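You operate a simulated robot arm through the tools that you are given. There is no shell and no other tool.

The job below is to be done with a simulated two-armed robot. You get a single attempt, and the scene is never put back.

JOB
Hold the peg bar, pull its orange bung and push in the blue plug.
Fine: the bung goes into the orange pot before the plug goes in; then bed the bar on the foam sheet.

It is judged by the outcome, as a careful person would: the job done as asked, and still so three seconds after it is handed in. It fails if anything else is knocked over, pushed out of place, dropped, spilled or broken. Flat cloth is picked up by pressing the open fingertips on it (5 to 10 N) and closing them slowly along it; thin cloth reads only 2 to 8 mm in the jaws.

ROBOT AND FRAMES
Two 7-joint arms with two-finger grippers on one trunk that stands fixed in place. Base frame: the origin is at the foot of the trunk, x ahead of it, y to its left, z up. Readings come in m, degrees, newtons and seconds.
The left shoulder is at [0.04, 0.168, 1.216], the right one opposite. With the tool pointing down near the work surface each hand reaches from about 0.1 to 0.76 m from the base axis, measured 20 degrees to its own side. Payload 3.43 kg a hand.
Tool frame (each hand has its own): the origin (TCP) lies between the finger pads and is the grasp point; the fingertips stand 0.02 m ahead of it; z points along the fingers, y is the line along which they close. Largest opening 0.124 m; the body of the gripper starts 0.093 m behind the TCP.
Orientation is that of the tool frame in the base frame, as a unit quaternion [w, x, y, z]. With the fingers straight down and closing along the base's y, the tool's x points along the base's -x, its y along +y and its z along -z.

CONTROLS
- The arms move only by the tool drive_tool. It takes "left_plan", "right_plan" or both (then of equal length, played together; a hand with none holds still); each is text: rows parted by semicolons, each of 7 numbers parted by spaces: the shift along the tool's x, y, z in mm, then the turn, a rotation vector about the tool's x, y, z in degrees, then the gripper command, from -1 (fully open) to 1 (shut), values between in proportion. In form: tx ty tz wx wy wz jaw; .... A call has 1 to 20 rows; each row is the pose to reach, as a shift and turn from the pose commanded when the call began, along the tool's axes at that moment. Each row takes 0.2 s and may step no farther than 0.05 m and 8.6 degrees from the row before; otherwise, or with a gripper value out of range, the whole call is refused. A pose out of reach is approached as far as the arm can. The call stops where the force on the tool passes 40 N (or 10 N more than at its start, if that is more) or the arm is blocked; 0.2 s more then pass. The fingers move at their own pace (about 0.153 m/s each) and stop on an object; they squeeze with about 34 N. The grip force told is the motor's: it shows also when the fingers shut on nothing. Time passes only in rows, and 0.2 s behind the last, so rows that repeat a pose let the fingers close. The reply holds the time, the measured pose of the TCP, the force on the tool along the base axes, the opening and the grip force, in the units named above and with some noise, with the torque about the TCP (base axes, N m) and any sound that the robot's microphone picked up, and new pictures: "show" is both (left out), scene, wrist or none (wrist: the cameras of the hands that moved).
- Cameras (640 x 400 px; columns grow to the right, rows downward): "scene" is now at [0.1033, -0.0062, 1.4333]; the picture's right is [-0.06, -1.00, 0.00], its down [-0.68, 0.04, -0.73] and it looks along [0.73, -0.04, -0.68] (base axes); focal length 320 px, centre (320, 200). "left" rides on the left gripper at [0.082, -0.014, -0.14] in its tool frame; the picture's right is [0.16, 0.99, 0.00], its down [-0.83, 0.14, -0.54] and it looks along [-0.53, 0.09, 0.84] (tool axes); focal length 243 px, centre (320, 200). "right" rides on the right gripper at [0.082, 0.014, -0.14] in its tool frame; the picture's right is [-0.17, 0.99, 0.00], its down [-0.83, -0.14, -0.54] and it looks along [-0.53, -0.09, 0.84] (tool axes); focal length 243 px, centre (320, 200). There is no depth. A picture from a camera that has moved, and an enlarged one, comes with that camera's place and axes in the base frame and with its lens.
- head_to(pan, tilt): turns the head with the scene camera to pan (to the left, within 86 degrees either way) and tilt (down, from -29 to 69), counted from straight ahead of the robot. It gives what a move gives, and a new picture of the scene camera.
- close_up(camera, box): a new picture of the part [left, top, right, bottom] of that camera's present view, enlarged. No time passes.
- finish_job(): hands the job in; it is judged then, once.

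Nothing tells you positions but the pictures and the camera data. Unless the task says otherwise, let go and move clear before handing in.

The tools are called after "Request:" as a command line: name --argument value ..., lists and objects as JSON in quotes. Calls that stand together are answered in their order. drive_tool: Moves the arms, as the interface text tells. Its arguments: {"type":"object","properties":{"left_plan":{"type":"string"},"right_plan":{"type":"string"},"show":{"type":"string","enum":["both","scene","wrist","none"]}},"required":[]} The other tools are called the same way: head_to (pan, tilt) turns the head that bears the scene camera; close_up (camera, box) takes an enlarged picture of a part of a camera's view; finish_job () hands the job in.

At the start:

```text
clock: 0.0
left_eef_pos: [0.4605, 0.1749, 1.0467]
left_orientation: [0.001, -0.002, 1.0, -0.001]
left_wrist_force: [0.0, -0.4, 0.7]
left_ft_torque: [0.01, 0.02, 0.0]
left_width: 0.1242
left_finger_force: 0.1
right_eef_pos: [0.3819, -0.1648, 1.1029]
right_orientation: [-0.001, 0.0, 1.0, 0.001]
right_wrist_force: [0.6, 0.1, 0.1]
right_ft_torque: [0.03, -0.03, -0.02]
right_width: 0.1238
right_finger_force: 0.1
head pan, tilt: [-3.4, 43.1]
```

scene: 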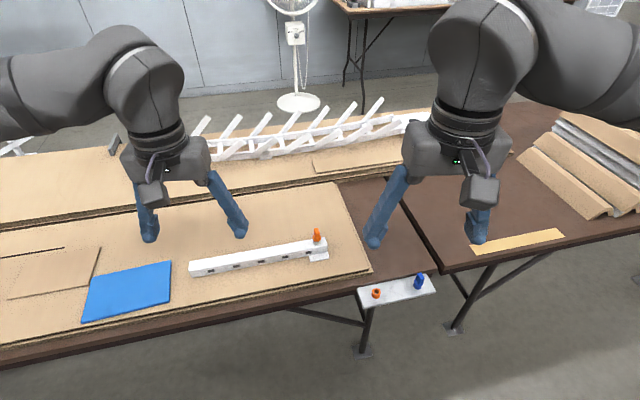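
right: 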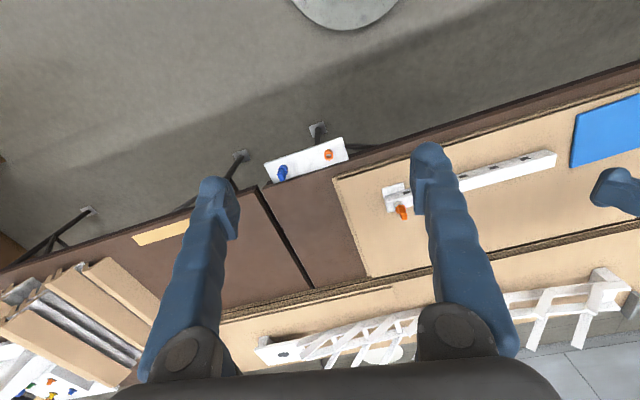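
left: 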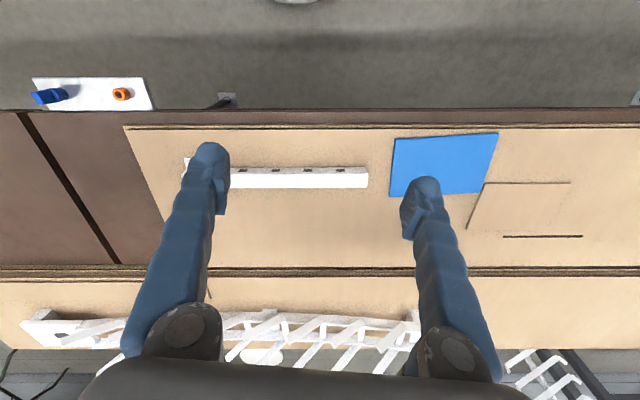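

I see a white peg bar with an orange bung at its right end, a blue foam sheet to the left, and a small shelf at the front edge holding an orange pot and a blue plug. I'll look closer before moving.

Request:
close_up --camera "scene" --box '[180, 220, 340, 320]'

Request:
close_up --camera "scene" --box '[340, 260, 450, 330]'

Request:
close_up --camera "right" --box '[250, 120, 570, 320]'

Request:
close_up --camera "left" --box '[20, 60, 220, 200]'

```text
4.00 times, centred on (260, 270) of scene
camera zoom: at [0.1033, -0.0062, 1.4333], right [-0.06, -1.0, 0.0], down [-0.68, 0.04, -0.73], along [0.73, -0.04, -0.68], focal length 1279 px, centre (560, -80)
```

zoom: 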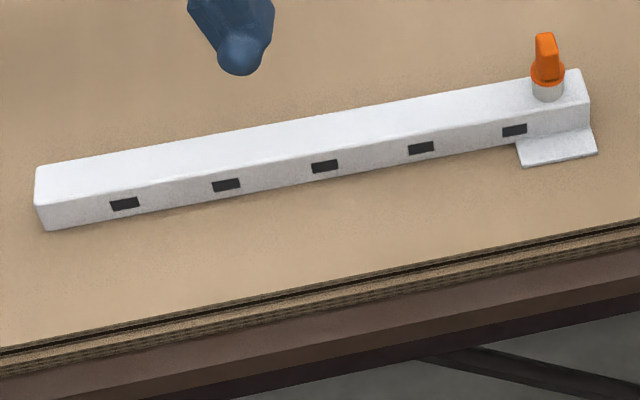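

```text
5.71 times, centred on (395, 295) of scene
camera zoom: at [0.1033, -0.0062, 1.4333], right [-0.06, -1.0, 0.0], down [-0.68, 0.04, -0.73], along [0.73, -0.04, -0.68], focal length 1827 px, centre (-109, -343)
```

zoom: 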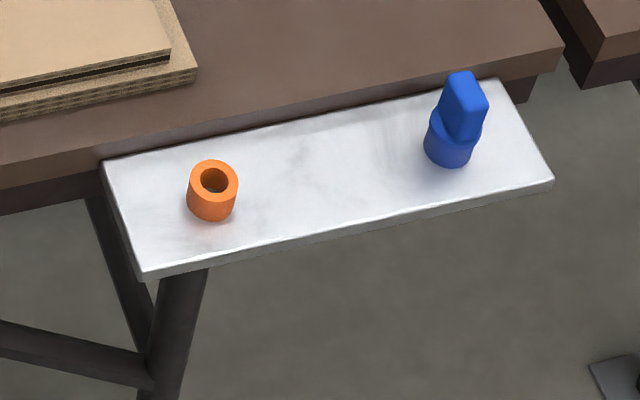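

```text
2.00 times, centred on (410, 220) of right
camera zoom: at [0.2992, -0.1506, 1.2423], right [0.17, 0.99, 0.0], down [0.83, -0.14, 0.54], along [0.53, -0.09, -0.84], focal length 485 px, centre (140, 160)
```

zoom: 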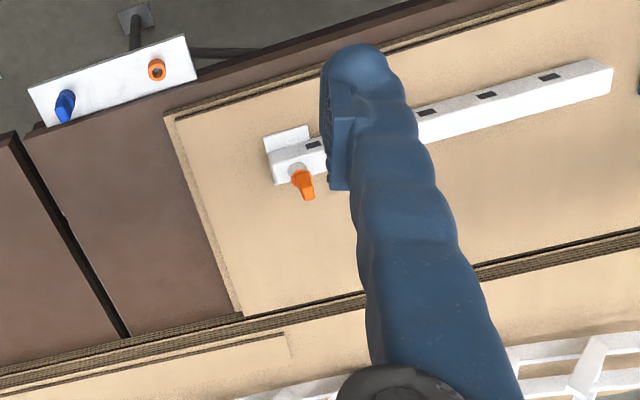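

```text
2.86 times, centred on (120, 130) of left
camera zoom: at [0.3773, 0.1608, 1.189], right [-0.17, 0.99, 0.0], down [0.83, 0.14, 0.54], along [0.53, 0.09, -0.84], focal length 693 px, centre (891, 400)
```

zoom: 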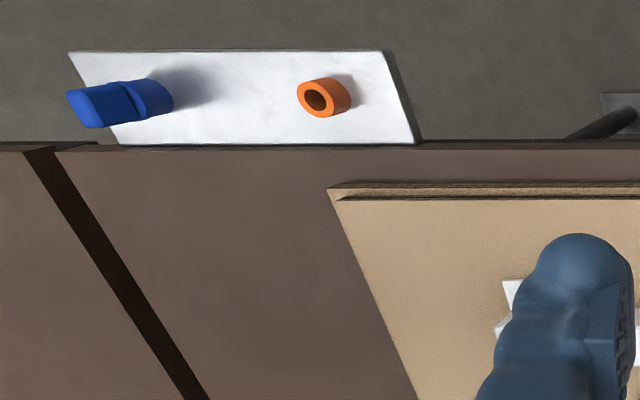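

The bar lies at about z 0.80 running from roughly (0.635, -0.05) to (0.58, 0.28). The pot is near (0.50, -0.167, 0.745) and the plug is right of it on the shelf. I'll zoom in further on each item.

Request:
close_up --camera "scene" --box '[290, 220, 346, 255]'

Request:
close_up --camera "scene" --box '[400, 265, 440, 290]'

Request:
close_up --camera "right" --box '[370, 170, 450, 220]'

Request:
close_up --camera "scene" --box '[60, 235, 220, 335]'

```text
11.43 times, centred on (318, 238) of scene
camera zoom: at [0.1033, -0.0062, 1.4333], right [-0.06, -1.0, 0.0], down [-0.68, 0.04, -0.73], along [0.73, -0.04, -0.68], focal length 3655 px, centre (343, -229)
```

zoom: 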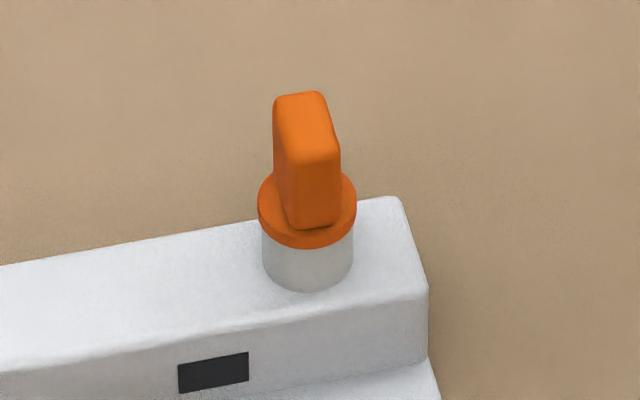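

```text
16.00 times, centred on (420, 278) of scene
camera zoom: at [0.1033, -0.0062, 1.4333], right [-0.06, -1.0, 0.0], down [-0.68, 0.04, -0.73], along [0.73, -0.04, -0.68], focal length 5116 px, centre (-1280, -1040)
```

zoom: 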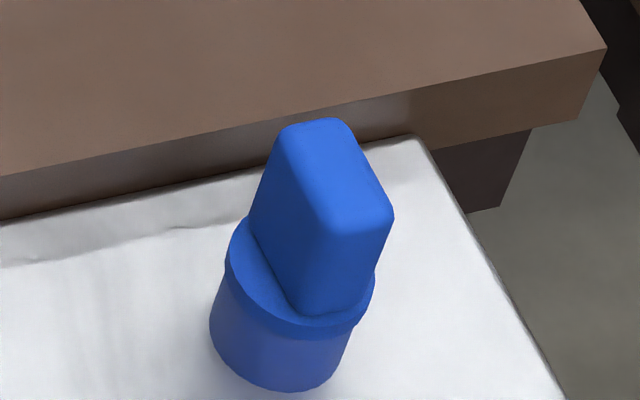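

```text
8.00 times, centred on (410, 195) of right
camera zoom: at [0.2992, -0.1506, 1.2423], right [0.17, 0.99, 0.0], down [0.83, -0.14, 0.54], along [0.53, -0.09, -0.84], focal length 1941 px, centre (-400, 240)
```

zoom: 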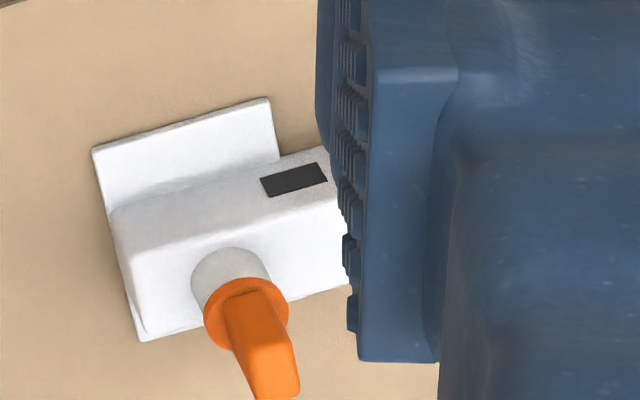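

```text
4.00 times, centred on (140, 285) of scene
camera zoom: at [0.1033, -0.0062, 1.4333], right [-0.06, -1.0, 0.0], down [-0.68, 0.04, -0.73], along [0.73, -0.04, -0.68], focal length 1279 px, centre (1040, -140)
```

zoom: 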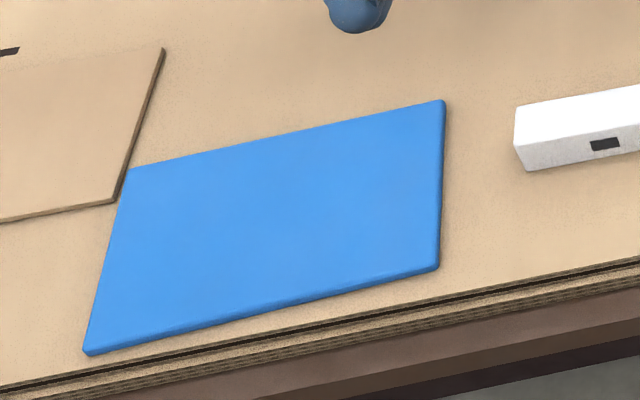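

The bung and plug each have a flat tab and a stem. The bung sits in a boss on the bar, and the blue plug stands in its own blue holder. I'll turn the left hand across the bar and bring the right hand near the bung for a closer view, both staying high.

Request:
drive_tool --left_plan "-14 -5.5 4.7 0 0 8.06 -1;-28 -11 9.4 0 0 16.12 -1;-42 -16.5 14.1 0 0 24.18 -1;-56 -22 18.8 0 0 32.24 -1;-70 -27.5 23.5 0 0 40.3 -1;-84 -33 28.2 0 0 48.36 -1;-98 -38.5 32.9 0 0 56.42 -1;-112 -44 37.6 0 0 64.48 -1;-126 -49.5 42.3 0 0 72.54 -1;-140 -55 47 0 0 80.6 -1" --right_plan "-19.8 10.5 12.3 0 0 0 -1;-39.6 21 24.6 0 0 0 -1;-59.4 31.5 36.9 0 0 0 -1;-79.2 42 49.2 0 0 0 -1;-99 52.5 61.5 0 0 0 -1;-118.8 63 73.8 0 0 0 -1;-138.6 73.5 86.1 0 0 0 -1;-158.4 84 98.4 0 0 0 -1;-178.2 94.5 110.7 0 0 0 -1;-198 105 123 0 0 0 -1" --show "both"

```text
clock: 2.2
left_eef_pos: [0.5139, 0.1907, 0.9828]
left_orientation: [0.157, 0.542, 0.817, 0.116]
left_wrist_force: [0.5, 0.5, -0.4]
left_ft_torque: [-0.1, 0.05, -0.05]
left_width: 0.1238
left_finger_force: 0.0
left hand out of reach, approached as far as the arm can: row 4, 5, 6, 7, 8, 9, 10
right_eef_pos: [0.5813, -0.0556, 0.9791]
right_orientation: [-0.002, 0.0, 1.0, 0.0]
right_wrist_force: [-0.6, 1.9, -0.7]
right_ft_torque: [-0.13, 0.03, 0.03]
right_width: 0.1238
right_finger_force: 0.0
head pan, tilt: [-3.4, 43.1]
camera right: at [0.4984, -0.0421, 1.1174], right [0.16, 0.99, 0.0], down [0.83, -0.14, 0.54], along [0.53, -0.09, -0.84], focal length 243 px, centre (320, 200)
camera left: at [0.4189, 0.2595, 1.098], right [0.78, 0.53, 0.33], down [0.21, -0.72, 0.66], along [0.59, -0.44, -0.68], focal length 243 px, centre (320, 200)
```

scene: 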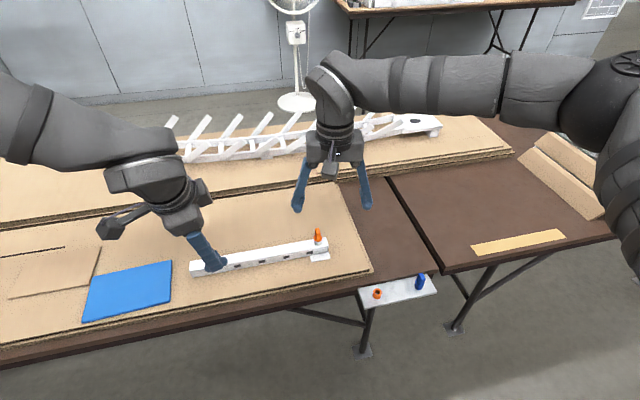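
right: 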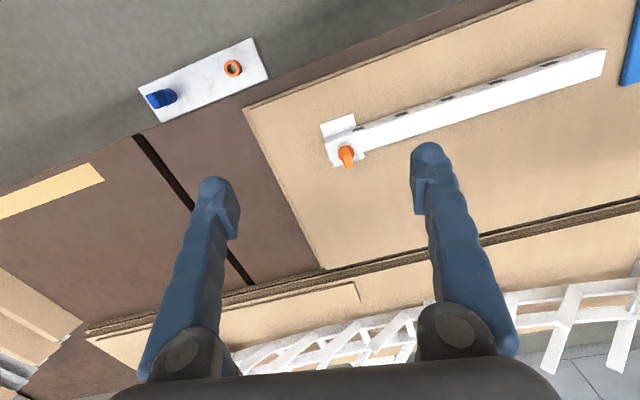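
left: 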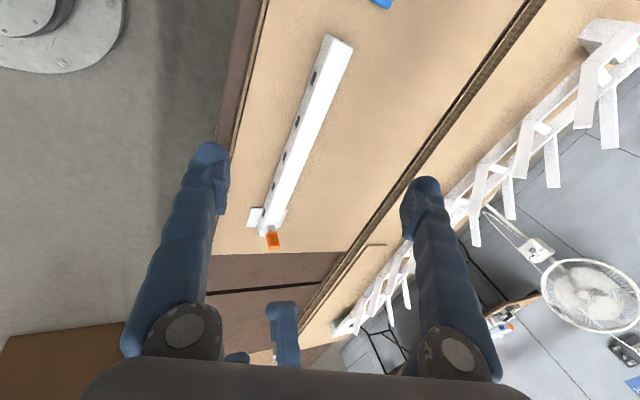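

The left arm can't turn clockwise that far, and its hand is now tilted at a joint limit. I'll send a null row to learn which pose counts as commanded before I unwind it.

Request:
drive_tool --left_plan "0 0 0 0 0 0 -1" --show "none"

Request:
close_up --camera "right" --box '[300, 90, 460, 190]'

Request:
close_up --camera "right" --box '[130, 30, 290, 130]'

```text
clock: 2.6
left_eef_pos: [0.5115, 0.1885, 0.9847]
left_orientation: [0.158, 0.542, 0.817, 0.118]
left_wrist_force: [-0.6, -0.7, -0.1]
left_ft_torque: [0.04, -0.05, 0.03]
left_width: 0.1239
left_finger_force: 0.1
right_eef_pos: [0.5789, -0.0598, 0.9794]
right_orientation: [0.0, 0.001, 1.0, 0.002]
right_wrist_force: [-0.2, -0.1, 0.2]
right_ft_torque: [0.05, -0.06, -0.01]
right_width: 0.124
right_finger_force: 0.1
head pan, tilt: [-3.4, 43.1]
```

```text
4.00 times, centred on (380, 140) of right
camera zoom: at [0.4963, -0.0464, 1.1189], right [0.17, 0.99, 0.0], down [0.83, -0.14, 0.54], along [0.53, -0.09, -0.84], focal length 970 px, centre (80, 440)
```

zoom: 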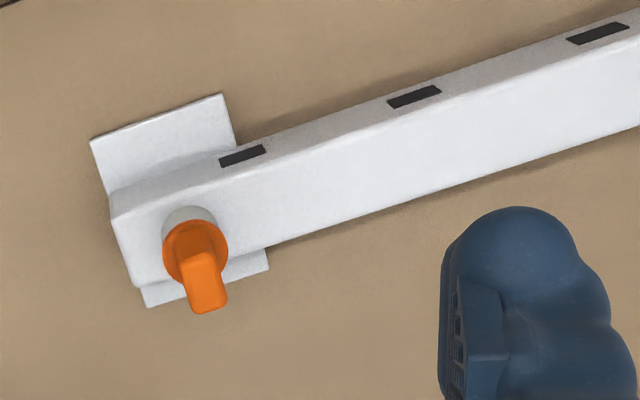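

```text
4.00 times, centred on (210, 80) of right
camera zoom: at [0.4963, -0.0464, 1.1189], right [0.17, 0.99, 0.0], down [0.83, -0.14, 0.54], along [0.53, -0.09, -0.84], focal length 970 px, centre (760, 680)
```

zoom: 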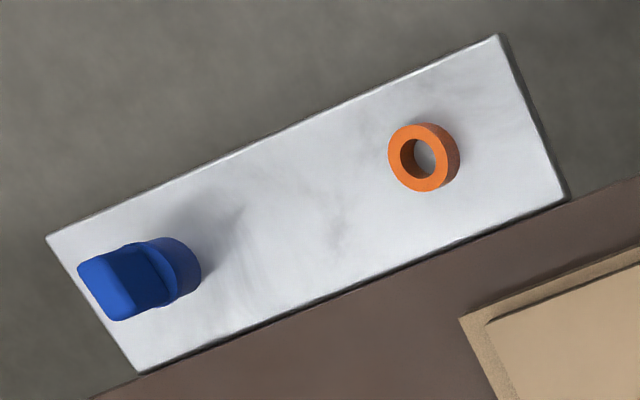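

A null row keeps the reached pose, so commands are relative to where the arm actually is. I'll unwind the left hand to its starting orientation, then try the counterclockwise turn.

Request:
drive_tool --left_plan "1.1 -2.1 -8.8 1.6 2.14 -7.36 -1;2.2 -4.2 -17.6 3.2 4.29 -14.7 -1;3.2 -6.3 -26.4 4.8 6.43 -22.1 -1;4.3 -8.4 -35.2 6.4 8.58 -29.4 -1;5.4 -10.4 -44 8 10.7 -36.8 -1;6.5 -12.5 -52.9 9.6 12.87 -44.1 -1;7.5 -14.6 -61.7 11.2 15 -51.5 -1;8.6 -16.7 -70.5 12.8 17.16 -58.8 -1;9.7 -18.8 -79.3 14.4 19.3 -66.2 -1" --show "none"

```text
clock: 4.6
left_eef_pos: [0.4631, 0.1896, 1.0469]
left_orientation: [-0.002, -0.001, 1.0, 0.0]
left_wrist_force: [-0.5, 0.1, -0.3]
left_ft_torque: [0.0, 0.03, -0.01]
left_width: 0.1237
left_finger_force: 0.0
right_eef_pos: [0.5797, -0.0586, 0.981]
right_orientation: [-0.001, 0.001, 1.0, 0.001]
right_wrist_force: [-0.3, -0.4, 0.2]
right_ft_torque: [0.02, 0.02, 0.03]
right_width: 0.124
right_finger_force: 0.1
head pan, tilt: [-3.4, 43.1]
```

The left hand is back level at (0.463, 0.190, 1.047). Now I'll turn it the other way, in place, in small steps.

Request:
drive_tool --left_plan "-5 0 0 0 0 -7.65 -1;-10 0 0 0 0 -15.3 -1;-15 0 0 0 0 -22.9 -1;-20 0 0 0 0 -30.6 -1;-25 0 0 0 0 -38.2 -1;-30 0 0 0 0 -45.9 -1;-35 0 0 0 0 -53.5 -1;-40 0 0 0 0 -61.2 -1;-45 0 0 0 0 -68.8 -1;-50 0 0 0 0 -76.5 -1;-55 0 0 0 0 -84.1 -1;-60 0 0 0 0 -91.8 -1;-65 0 0 0 0 -99.4 -1" --show "both"

```text
clock: 7.4
left_eef_pos: [0.5274, 0.1904, 1.0468]
left_orientation: [0.001, 0.763, -0.646, -0.001]
left_wrist_force: [-0.2, -0.1, 0.2]
left_ft_torque: [0.02, -0.02, 0.04]
left_width: 0.1239
left_finger_force: 0.0
right_eef_pos: [0.5797, -0.0588, 0.9792]
right_orientation: [-0.001, 0.0, 1.0, 0.001]
right_wrist_force: [-0.1, 0.2, 0.0]
right_ft_torque: [-0.02, -0.04, 0.02]
right_width: 0.1239
right_finger_force: 0.0
head pan, tilt: [-3.4, 43.1]
camera left: at [0.5551, 0.1115, 1.1876], right [-0.95, -0.33, 0.0], down [-0.27, 0.8, 0.54], along [-0.18, 0.51, -0.84], focal length 243 px, centre (320, 200)
```

scene: 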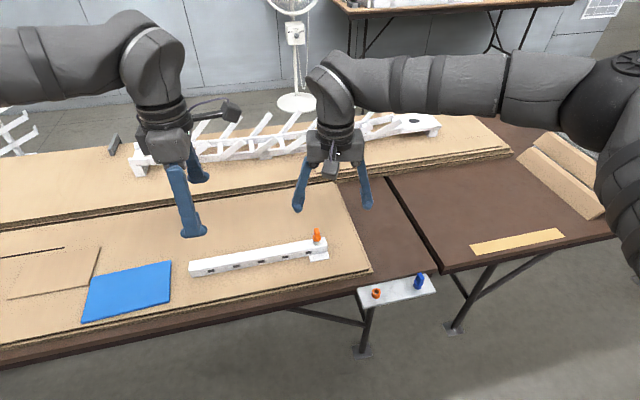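
left: 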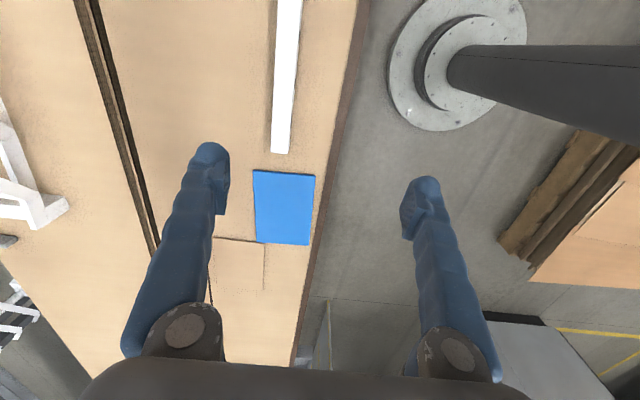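

Turning this way works: the left fingers now close across the bar, with the camera on the bung side. Next I'll lower the left hand over the bar at about (0.587, 0.165) to check alignment.

Request:
drive_tool --left_plan "7 -10.9 29.4 0 0 0 -1;14 -21.8 58.8 0 0 0 -1;21 -32.8 88.2 0 0 0 -1;28 -43.7 117.6 0 0 0 -1;34.9 -54.6 147 0 0 0 -1;34.9 -54.6 147 0 0 0 -1" --show "both"

```text
clock: 8.8
left_eef_pos: [0.5888, 0.1639, 0.8989]
left_orientation: [0.001, 0.762, -0.647, -0.001]
left_wrist_force: [0.5, -0.1, -0.3]
left_ft_torque: [-0.02, -0.02, -0.02]
left_width: 0.1239
left_finger_force: 0.2
right_eef_pos: [0.5794, -0.0595, 0.9795]
right_orientation: [-0.001, 0.001, 1.0, 0.001]
right_wrist_force: [0.2, 0.6, 0.1]
right_ft_torque: [0.0, 0.0, -0.01]
right_width: 0.124
right_finger_force: 0.0
head pan, tilt: [-3.4, 43.1]
camera left: at [0.6148, 0.0849, 1.0405], right [-0.95, -0.32, 0.0], down [-0.27, 0.8, 0.54], along [-0.18, 0.51, -0.84], focal length 243 px, centre (320, 200)
```

scene: 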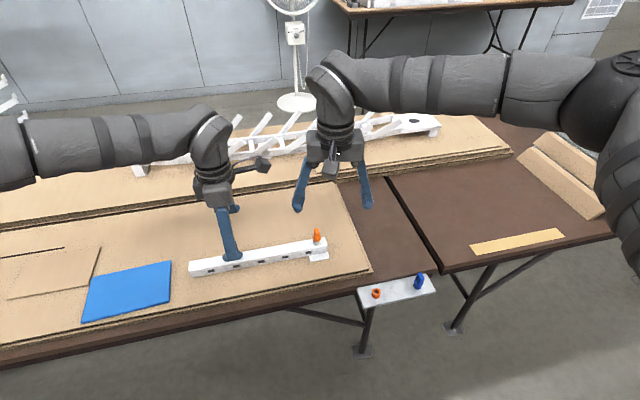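
left: 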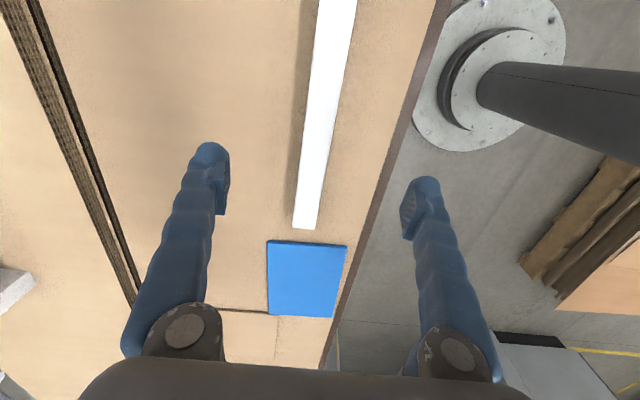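

I'll zoom the left camera to measure the bar's edges relative to the grip line.

Request:
close_up --camera "left" --box '[240, 0, 400, 100]'

Request:
close_up --camera "left" --box '[230, 150, 390, 250]'

Request:
close_up --camera "scene" --box '[180, 200, 340, 300]'

```text
4.00 times, centred on (320, 50) of left
camera zoom: at [0.6148, 0.0849, 1.0405], right [-0.95, -0.32, 0.0], down [-0.27, 0.8, 0.54], along [-0.18, 0.51, -0.84], focal length 970 px, centre (320, 800)
```

zoom: 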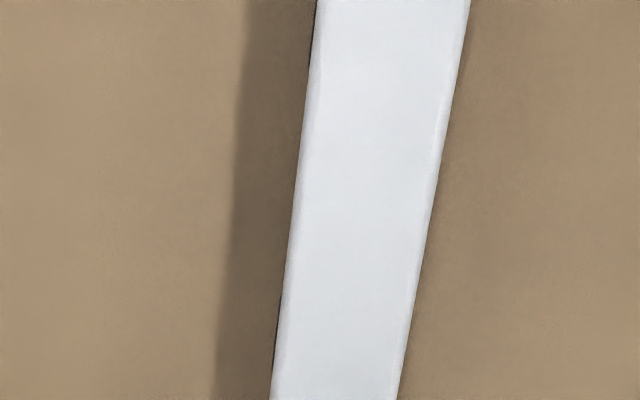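

```text
4.00 times, centred on (310, 200) of left
camera zoom: at [0.6148, 0.0849, 1.0405], right [-0.95, -0.32, 0.0], down [-0.27, 0.8, 0.54], along [-0.18, 0.51, -0.84], focal length 970 px, centre (360, 200)
```

zoom: 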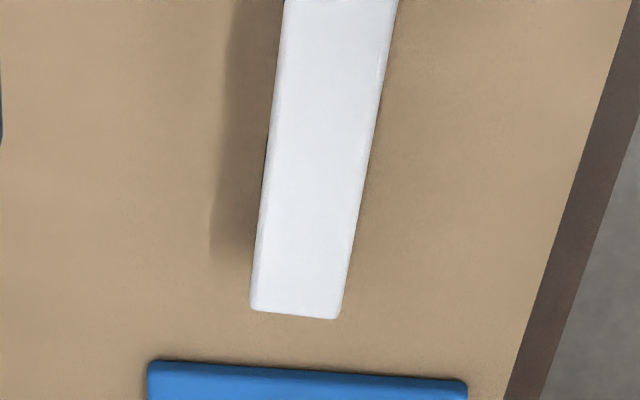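

```text
4.00 times, centred on (260, 250) of scene
camera zoom: at [0.1035, -0.0063, 1.4333], right [-0.06, -1.0, 0.0], down [-0.68, 0.04, -0.73], along [0.73, -0.04, -0.68], focal length 1279 px, centre (560, 0)
```

zoom: 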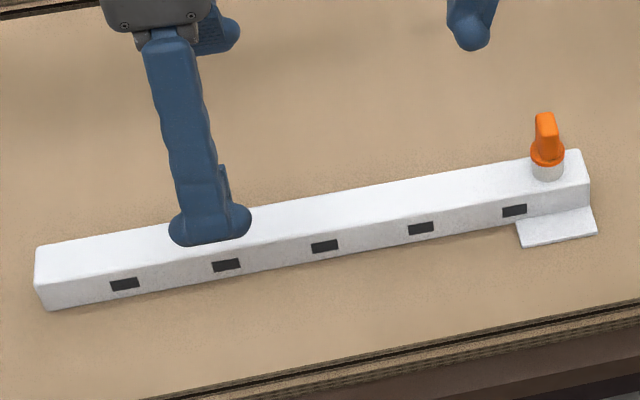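

The bar is about 28 mm wide and the left TCP is centred on it to within about 2 mm. I'll lower it to z ≈ 0.798, with the fingertips just above the board, and pre-close gently.

Request:
drive_tool --left_plan "0 0 25 0 0 0 -1;0 0 50 0 0 0 -1;0 0 75 0 0 0 -0.5;0 0 90 0 0 0 0;0 0 100 0 0 0 0;0 0 100 0 0 0 0.3" --show "both"

```text
clock: 10.2
left_eef_pos: [0.5869, 0.1629, 0.7989]
left_orientation: [0.001, 0.762, -0.647, 0.0]
left_wrist_force: [-0.2, 0.4, 0.2]
left_ft_torque: [0.0, 0.03, -0.01]
left_width: 0.0435
left_finger_force: 0.1
right_eef_pos: [0.5799, -0.0592, 0.9797]
right_orientation: [-0.001, 0.0, 1.0, 0.001]
right_wrist_force: [0.8, 0.3, -0.2]
right_ft_torque: [0.0, 0.01, 0.02]
right_width: 0.1239
right_finger_force: 0.1
head pan, tilt: [-3.4, 43.1]
camera left: at [0.6137, 0.0844, 0.9411], right [-0.95, -0.32, 0.0], down [-0.27, 0.8, 0.54], along [-0.18, 0.51, -0.84], focal length 243 px, centre (320, 200)
```

scene: 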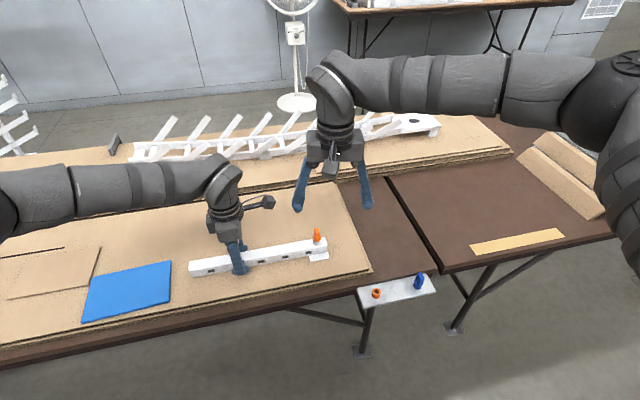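
left: 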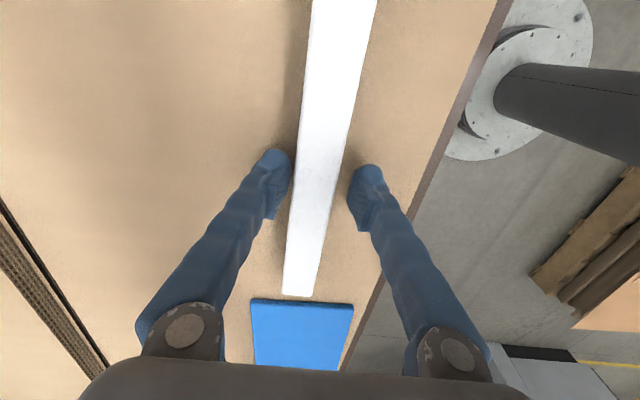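

Request:
close_up --camera "left" --box '[256, 140, 384, 220]'

Request:
close_up --camera "scene" --box '[200, 220, 280, 270]'

```text
5.00 times, centred on (320, 180) of left
camera zoom: at [0.6137, 0.0844, 0.9411], right [-0.95, -0.32, 0.0], down [-0.27, 0.8, 0.54], along [-0.18, 0.51, -0.84], focal length 1213 px, centre (320, 300)
```

zoom: 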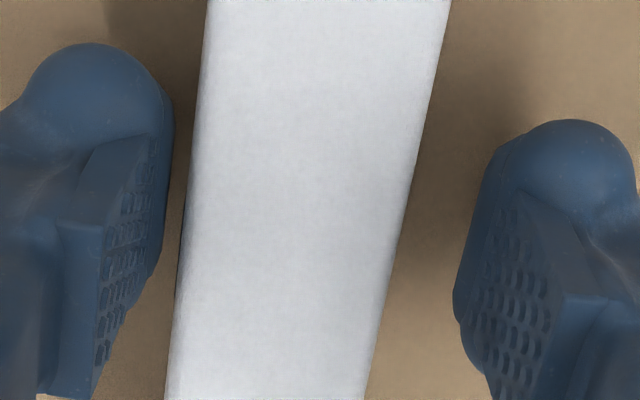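

```text
8.00 times, centred on (240, 245) of scene
camera zoom: at [0.1033, -0.0062, 1.4333], right [-0.06, -1.0, 0.0], down [-0.68, 0.04, -0.73], along [0.73, -0.04, -0.68], focal length 2558 px, centre (960, -160)
```

zoom: 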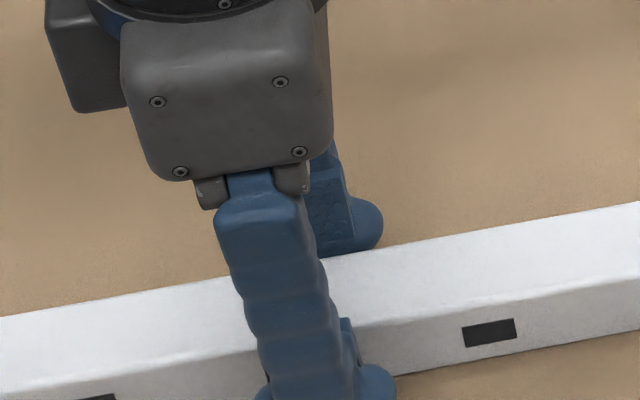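

The bar sits about 4 mm toward +x from the finger centre. I'll shift to centre it, then close slowly.

Request:
drive_tool --left_plan "0 -2 0 0 0 0 0.3;0 -3.8 0 0 0 0 0.3;0 -3.8 0 0 0 0 0.4;0 -3.8 0 0 0 0 0.48;0 -3.8 0 0 0 0 0.54;0 -3.8 0 0 0 0 0.6;0 -3.8 0 0 0 0 0.7;0 -3.8 0 0 0 0 1;0 -3.8 0 0 0 0 1" --show "both"

```text
clock: 12.2
left_eef_pos: [0.5903, 0.1638, 0.8]
left_orientation: [0.001, 0.762, -0.647, -0.001]
left_wrist_force: [0.5, -0.5, 0.0]
left_ft_torque: [0.16, 0.04, 0.02]
left_width: 0.029
left_finger_force: 33.5
right_eef_pos: [0.5805, -0.0598, 0.9798]
right_orientation: [0.0, 0.001, 1.0, 0.0]
right_wrist_force: [-0.1, 0.3, 0.7]
right_ft_torque: [0.01, 0.0, 0.03]
right_width: 0.124
right_finger_force: 0.1
head pan, tilt: [-3.4, 43.1]
camera left: at [0.6176, 0.0856, 0.9406], right [-0.95, -0.32, 0.0], down [-0.27, 0.8, 0.54], along [-0.18, 0.51, -0.84], focal length 243 px, centre (320, 200)
```

scene: 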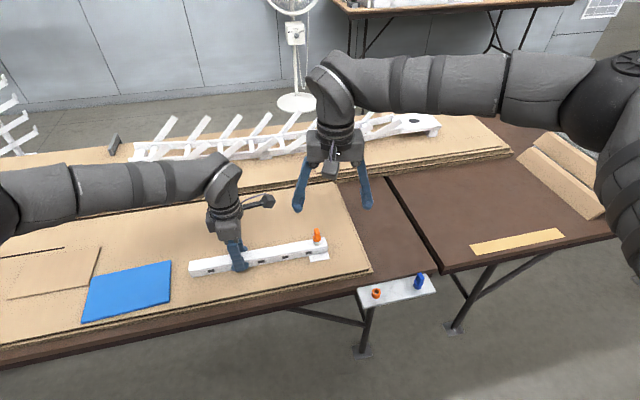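
left: 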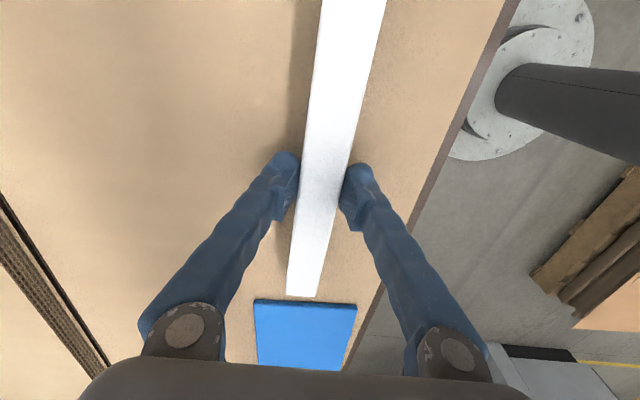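

The bar is held, 29 mm wide with a firm grip. Now I'll bring the right hand above the bung, yawed about 9.5° to match the bar, with the fingers partly closed to stay clear of the left hand's camera.

Request:
drive_tool --right_plan "-8.3 6.2 10 0 0 -1.9 -0.6;-16.6 12.3 20 0 0 -3.8 -0.2;-24.9 18.5 30 0 0 -5.7 0.2;-33.2 24.6 40 0 0 -7.6 0.2;-41.5 30.8 50 0 0 -9.5 0.2;-41.5 30.8 50 0 0 -9.5 0.2" --show "both"

```text
clock: 13.6
left_eef_pos: [0.5902, 0.1651, 0.7992]
left_orientation: [0.001, 0.762, -0.648, -0.001]
left_wrist_force: [-0.2, -0.3, -0.2]
left_ft_torque: [0.02, 0.01, 0.02]
left_width: 0.029
left_finger_force: 33.6
right_eef_pos: [0.6208, -0.0271, 0.9291]
right_orientation: [0.0, -0.082, 0.997, 0.001]
right_wrist_force: [0.2, 0.0, 0.1]
right_ft_torque: [-0.03, 0.01, 0.01]
right_width: 0.0498
right_finger_force: 0.0
head pan, tilt: [-3.4, 43.1]
camera right: at [0.5378, -0.028, 1.0688], right [0.0, 1.0, 0.0], down [0.84, 0.0, 0.54], along [0.54, 0.0, -0.84], focal length 243 px, centre (320, 200)
```

scene: 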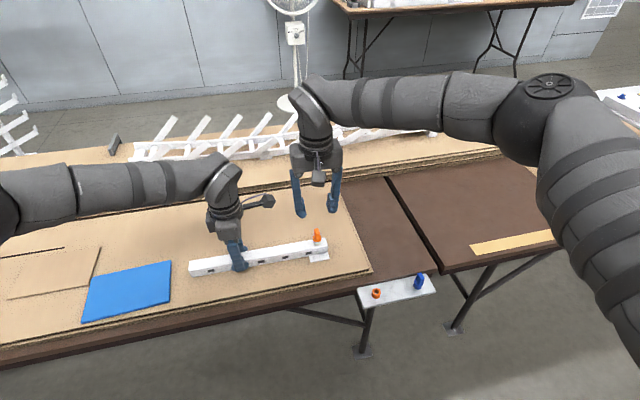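
right: 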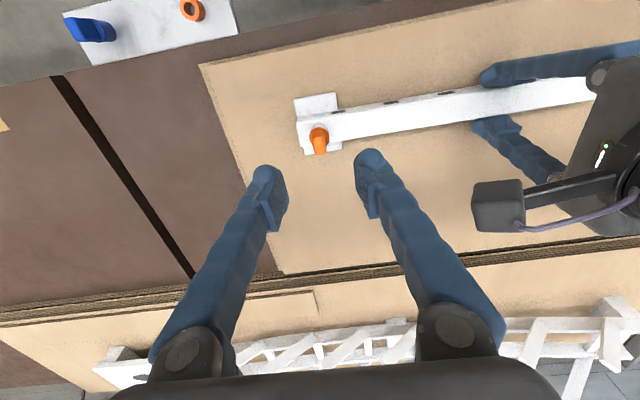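

Request:
close_up --camera "right" --box '[280, 90, 376, 150]'

Request:
close_up --camera "scene" --box '[280, 180, 360, 270]'

```text
6.67 times, centred on (328, 120) of right
camera zoom: at [0.5378, -0.028, 1.0688], right [0.0, 1.0, 0.0], down [0.84, 0.0, 0.54], along [0.54, 0.0, -0.84], focal length 1618 px, centre (267, 733)
```

zoom: 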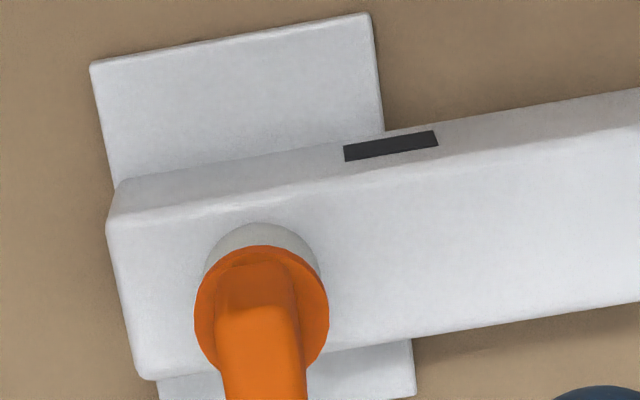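

```text
4.44 times, centred on (320, 225) of scene
camera zoom: at [0.1034, -0.0061, 1.4333], right [-0.06, -1.0, 0.0], down [-0.68, 0.04, -0.73], along [0.73, -0.04, -0.68], focal length 1421 px, centre (320, 89)
```

zoom: 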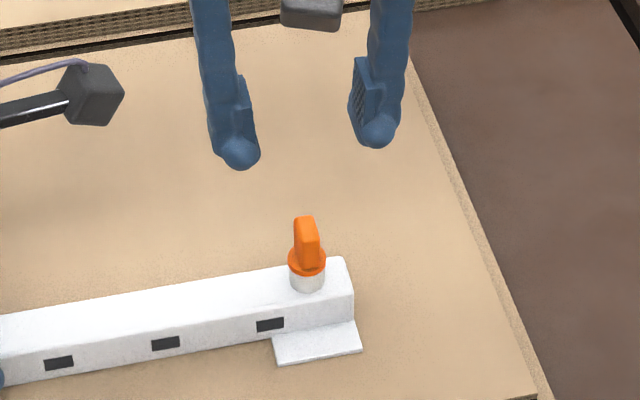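

The bung's tab runs from about z 0.824 to 0.848, with the collar just below it, and the right TCP is aligned over it. I'll go down partway and check.

Request:
drive_tool --right_plan "1 -1 20 0 0 0 0.3;1 -1 40 0 0 0 0.4;1 -1 60 0 0 0 0.5;1 -1 70 0 0 0 0.5;1 -1 70 0 0 0 0.5" --show "both"

Request:
close_up --camera "right" --box '[256, 120, 384, 200]'

Request:
close_up --camera "scene" --box '[280, 205, 360, 255]'

```text
clock: 14.8
left_eef_pos: [0.5902, 0.1642, 0.7988]
left_orientation: [0.001, 0.762, -0.647, 0.0]
left_wrist_force: [0.0, -0.5, 0.4]
left_ft_torque: [-0.01, -0.01, 0.06]
left_width: 0.0291
left_finger_force: 33.9
right_eef_pos: [0.621, -0.0296, 0.8603]
right_orientation: [0.0, -0.082, 0.997, 0.001]
right_wrist_force: [-0.8, -0.2, -0.3]
right_ft_torque: [-0.01, -0.04, 0.0]
right_width: 0.0311
right_finger_force: 0.1
head pan, tilt: [-3.4, 43.1]
camera right: at [0.5369, -0.0296, 0.9991], right [0.0, 1.0, 0.0], down [0.84, 0.0, 0.54], along [0.54, 0.0, -0.84], focal length 243 px, centre (320, 200)
```

scene: 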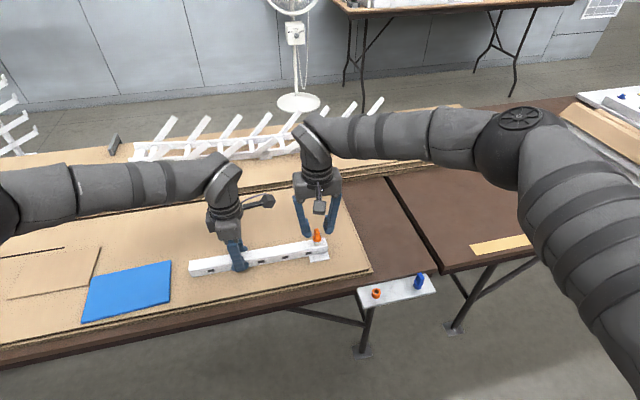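
right: 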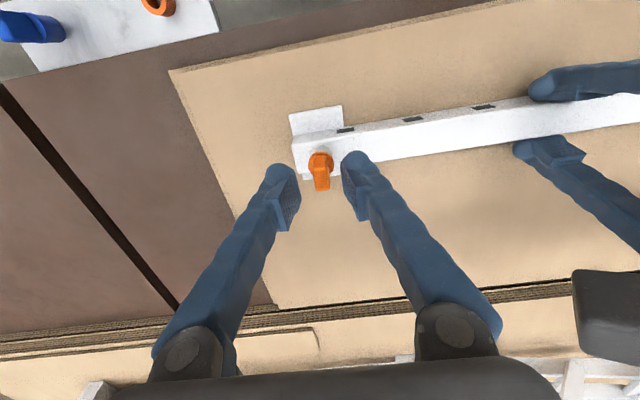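

```text
5.00 times, centred on (320, 160) of right
camera zoom: at [0.5369, -0.0296, 0.9991], right [0.0, 1.0, 0.0], down [0.84, 0.0, 0.54], along [0.54, 0.0, -0.84], focal length 1213 px, centre (320, 400)
```

zoom: 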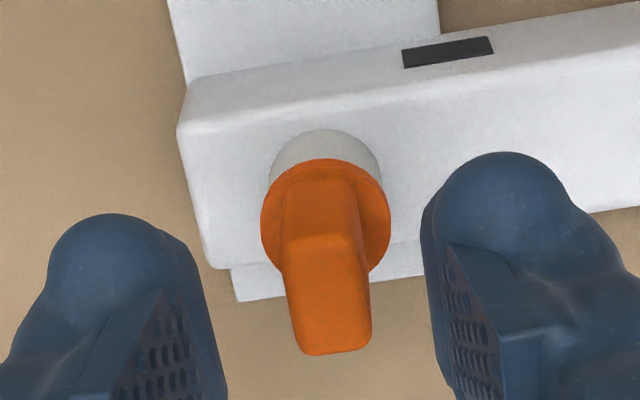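

```text
8.00 times, centred on (320, 230) of scene
camera zoom: at [0.1034, -0.0062, 1.4333], right [-0.06, -1.0, 0.0], down [-0.68, 0.04, -0.73], along [0.73, -0.04, -0.68], focal length 2558 px, centre (320, -40)
```

zoom: 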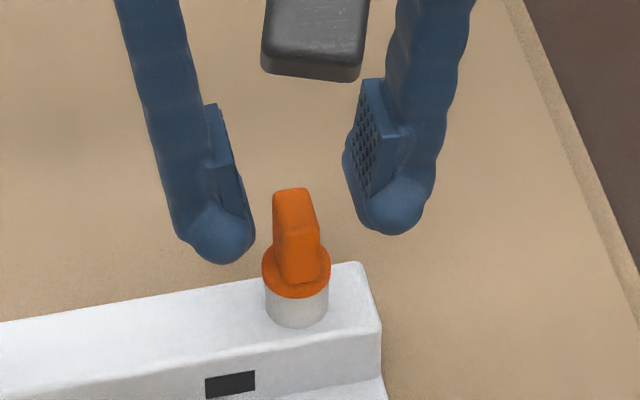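

The tab is centred between the fingers and about 4 mm toward −x. I'll make that correction, go down the last 12 mm and close on the tab.

Request:
drive_tool --right_plan "4 0 6 0 0 0 0.5;4 0 12 0 0 0 0.5;4 0 12 0 0 0 0.65;4 0 12 0 0 0 0.75;4 0 12 0 0 0 0.82;4 0 12 0 0 0 0.9;4 0 12 0 0 0 1;4 0 12 0 0 0 1" --show "both"

Request:
close_up --camera "right" --box '[256, 120, 384, 200]'

Request:
close_up --camera "scene" --box '[280, 205, 360, 255]'

```text
clock: 16.6
left_eef_pos: [0.5909, 0.1636, 0.7999]
left_orientation: [0.001, 0.762, -0.648, 0.0]
left_wrist_force: [-0.3, -3.0, -0.6]
left_ft_torque: [-0.32, -0.09, 0.01]
left_width: 0.0289
left_finger_force: 33.9
right_eef_pos: [0.6162, -0.0295, 0.8486]
right_orientation: [-0.001, -0.082, 0.997, 0.001]
right_wrist_force: [-0.8, 1.6, -2.9]
right_ft_torque: [0.02, 0.01, -0.01]
right_width: 0.0096
right_finger_force: 34.3
head pan, tilt: [-3.4, 43.1]
camera right: at [0.533, -0.03, 0.9872], right [0.0, 1.0, 0.0], down [0.84, 0.0, 0.54], along [0.54, 0.0, -0.84], focal length 243 px, centre (320, 200)
```

scene: 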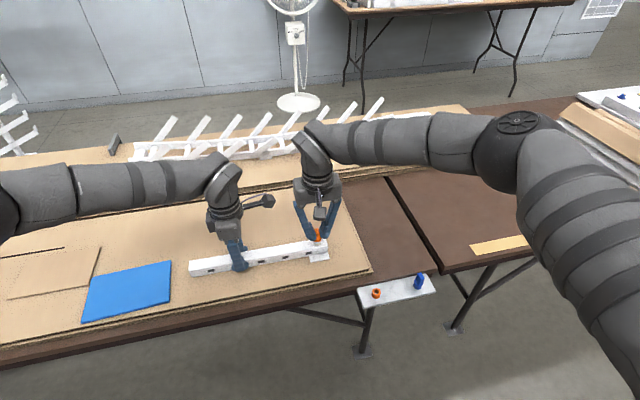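
right: 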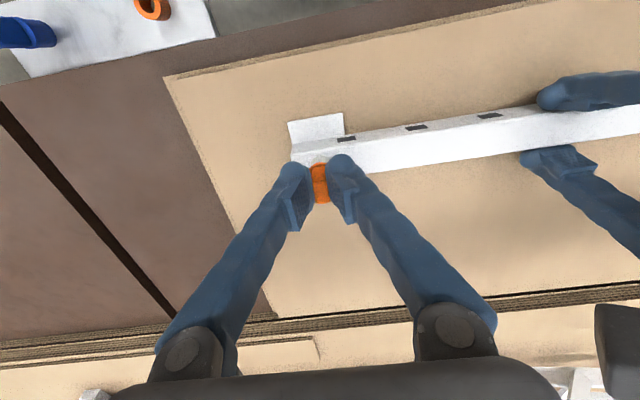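

```text
5.00 times, centred on (320, 160) of right
camera zoom: at [0.533, -0.03, 0.9872], right [0.0, 1.0, 0.0], down [0.84, 0.0, 0.54], along [0.54, 0.0, -0.84], focal length 1213 px, centre (320, 400)
```

zoom: 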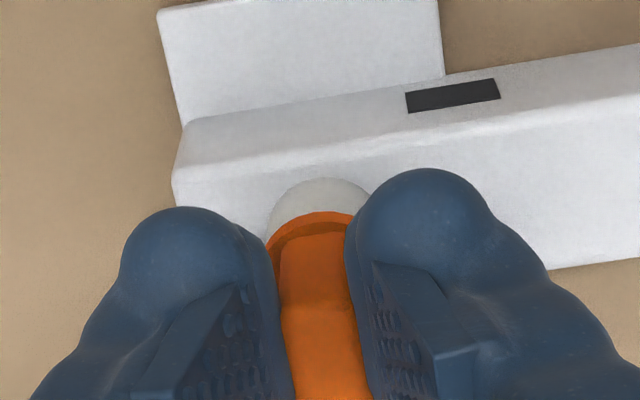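

```text
8.00 times, centred on (320, 230) of scene
camera zoom: at [0.1034, -0.0062, 1.4333], right [-0.06, -1.0, 0.0], down [-0.68, 0.04, -0.73], along [0.73, -0.04, -0.68], focal length 2558 px, centre (320, -40)
```

zoom: 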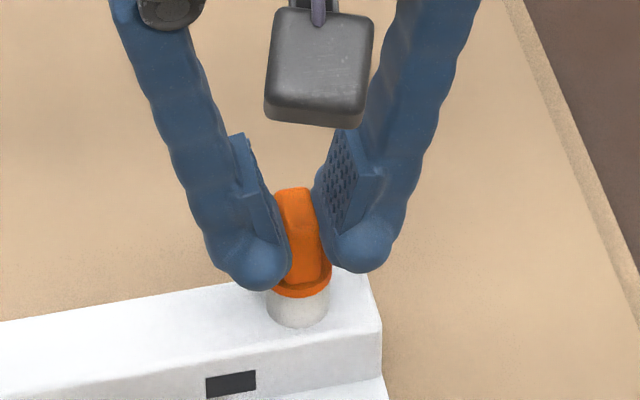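

The tab is gripped at 9.6 mm. Now I'll pull straight up in small steps, watching the forces on both hands.

Request:
drive_tool --right_plan "0 0 -3 0 0 0 1;0 0 -6 0 0 0 1;0 0 -9 0 0 0 1;0 0 -12 0 0 0 1" --show "wrist"

Request:
close_up --camera "scene" --box '[280, 205, 360, 255]'

```text
clock: 17.6
left_eef_pos: [0.5906, 0.1646, 0.7985]
left_orientation: [0.001, 0.762, -0.647, -0.001]
left_wrist_force: [-0.1, 0.7, -0.2]
left_ft_torque: [0.11, -0.01, 0.03]
left_width: 0.029
left_finger_force: 34.0
right_eef_pos: [0.6168, -0.0312, 0.8608]
right_orientation: [0.0, -0.082, 0.997, 0.001]
right_wrist_force: [-0.4, 0.7, 0.7]
right_ft_torque: [0.01, 0.0, 0.01]
right_width: 0.0099
right_finger_force: 34.7
head pan, tilt: [-3.4, 43.1]
camera right: at [0.5334, -0.0299, 0.9995], right [0.0, 1.0, 0.0], down [0.84, 0.0, 0.54], along [0.54, 0.0, -0.84], focal length 243 px, centre (320, 200)
```

right: 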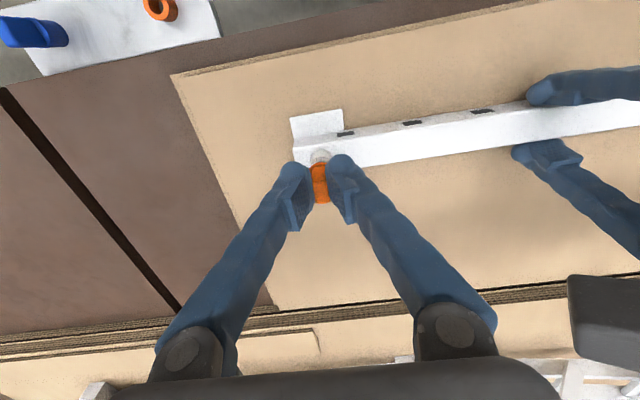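

```text
8.00 times, centred on (320, 230) of scene
camera zoom: at [0.1033, -0.0062, 1.4333], right [-0.06, -1.0, 0.0], down [-0.68, 0.04, -0.73], along [0.73, -0.04, -0.68], focal length 2558 px, centre (320, -40)
```

zoom: 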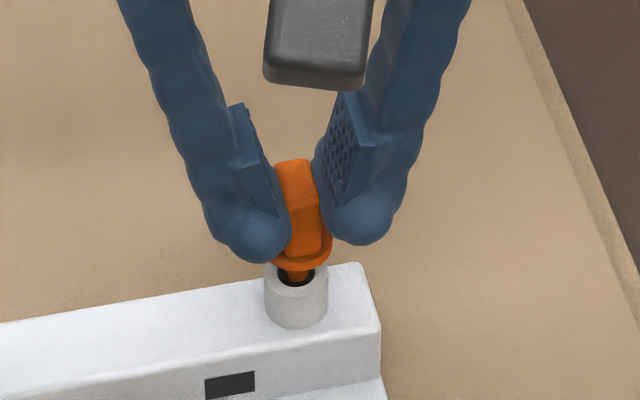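

The bung is coming out freely and its orange stem is showing. I'll keep raising it until it is well clear.

Request:
drive_tool --right_plan "0 0 -8 0 0 0 1;0 0 -16 0 0 0 1;0 0 -28 0 0 0 1;0 0 -45 0 0 0 1;0 0 -70 0 0 0 1;0 0 -70 0 0 0 1" --show "wrist"

Request:
close_up --camera "scene" --box '[270, 160, 366, 255]'

Request:
close_up --camera "right" --box '[256, 120, 384, 200]'

```text
clock: 19.0
left_eef_pos: [0.5892, 0.1652, 0.7986]
left_orientation: [0.001, 0.762, -0.648, -0.001]
left_wrist_force: [-0.3, -0.9, -0.1]
left_ft_torque: [0.14, 0.01, 0.05]
left_width: 0.0288
left_finger_force: 34.2
right_eef_pos: [0.6173, -0.0312, 0.9296]
right_orientation: [-0.001, -0.082, 0.997, 0.001]
right_wrist_force: [-0.4, -1.1, -0.7]
right_ft_torque: [0.02, 0.04, -0.02]
right_width: 0.0097
right_finger_force: 34.2
head pan, tilt: [-3.4, 43.1]
camera right: at [0.5333, -0.0303, 1.069], right [0.0, 1.0, 0.0], down [0.84, 0.0, 0.54], along [0.54, 0.0, -0.84], focal length 243 px, centre (320, 200)
```

right: 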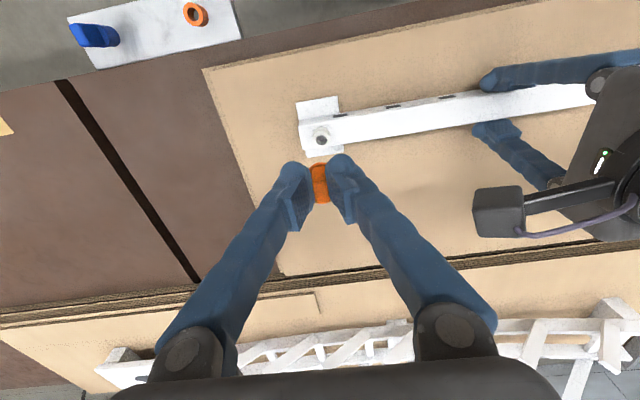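

```text
4.21 times, centred on (318, 208) of scene
camera zoom: at [0.1033, -0.0062, 1.4333], right [-0.06, -1.0, 0.0], down [-0.68, 0.04, -0.73], along [0.73, -0.04, -0.68], focal length 1346 px, centre (328, 168)
```

zoom: 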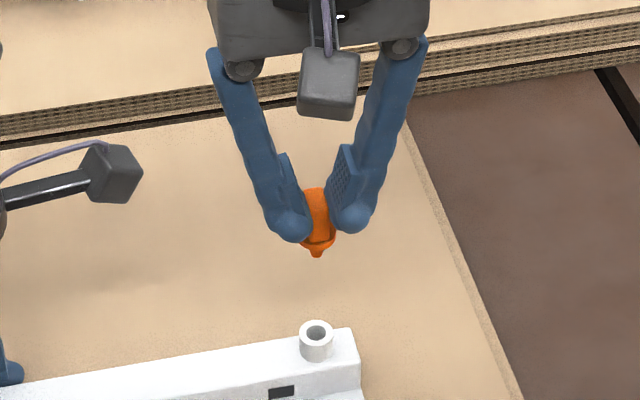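

```text
5.00 times, centred on (320, 160) of right
camera zoom: at [0.5333, -0.0303, 1.069], right [0.0, 1.0, 0.0], down [0.84, 0.0, 0.54], along [0.54, 0.0, -0.84], focal length 1213 px, centre (320, 400)
```

zoom: 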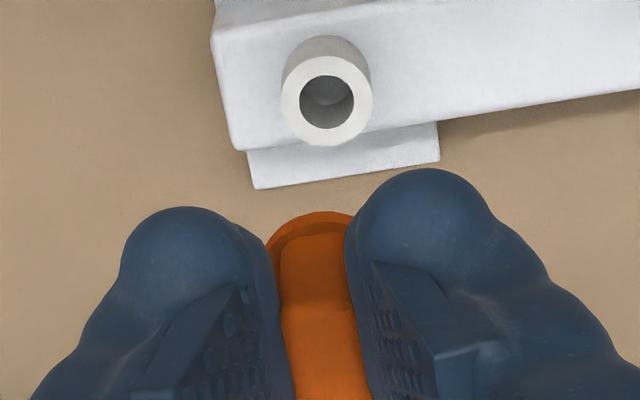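

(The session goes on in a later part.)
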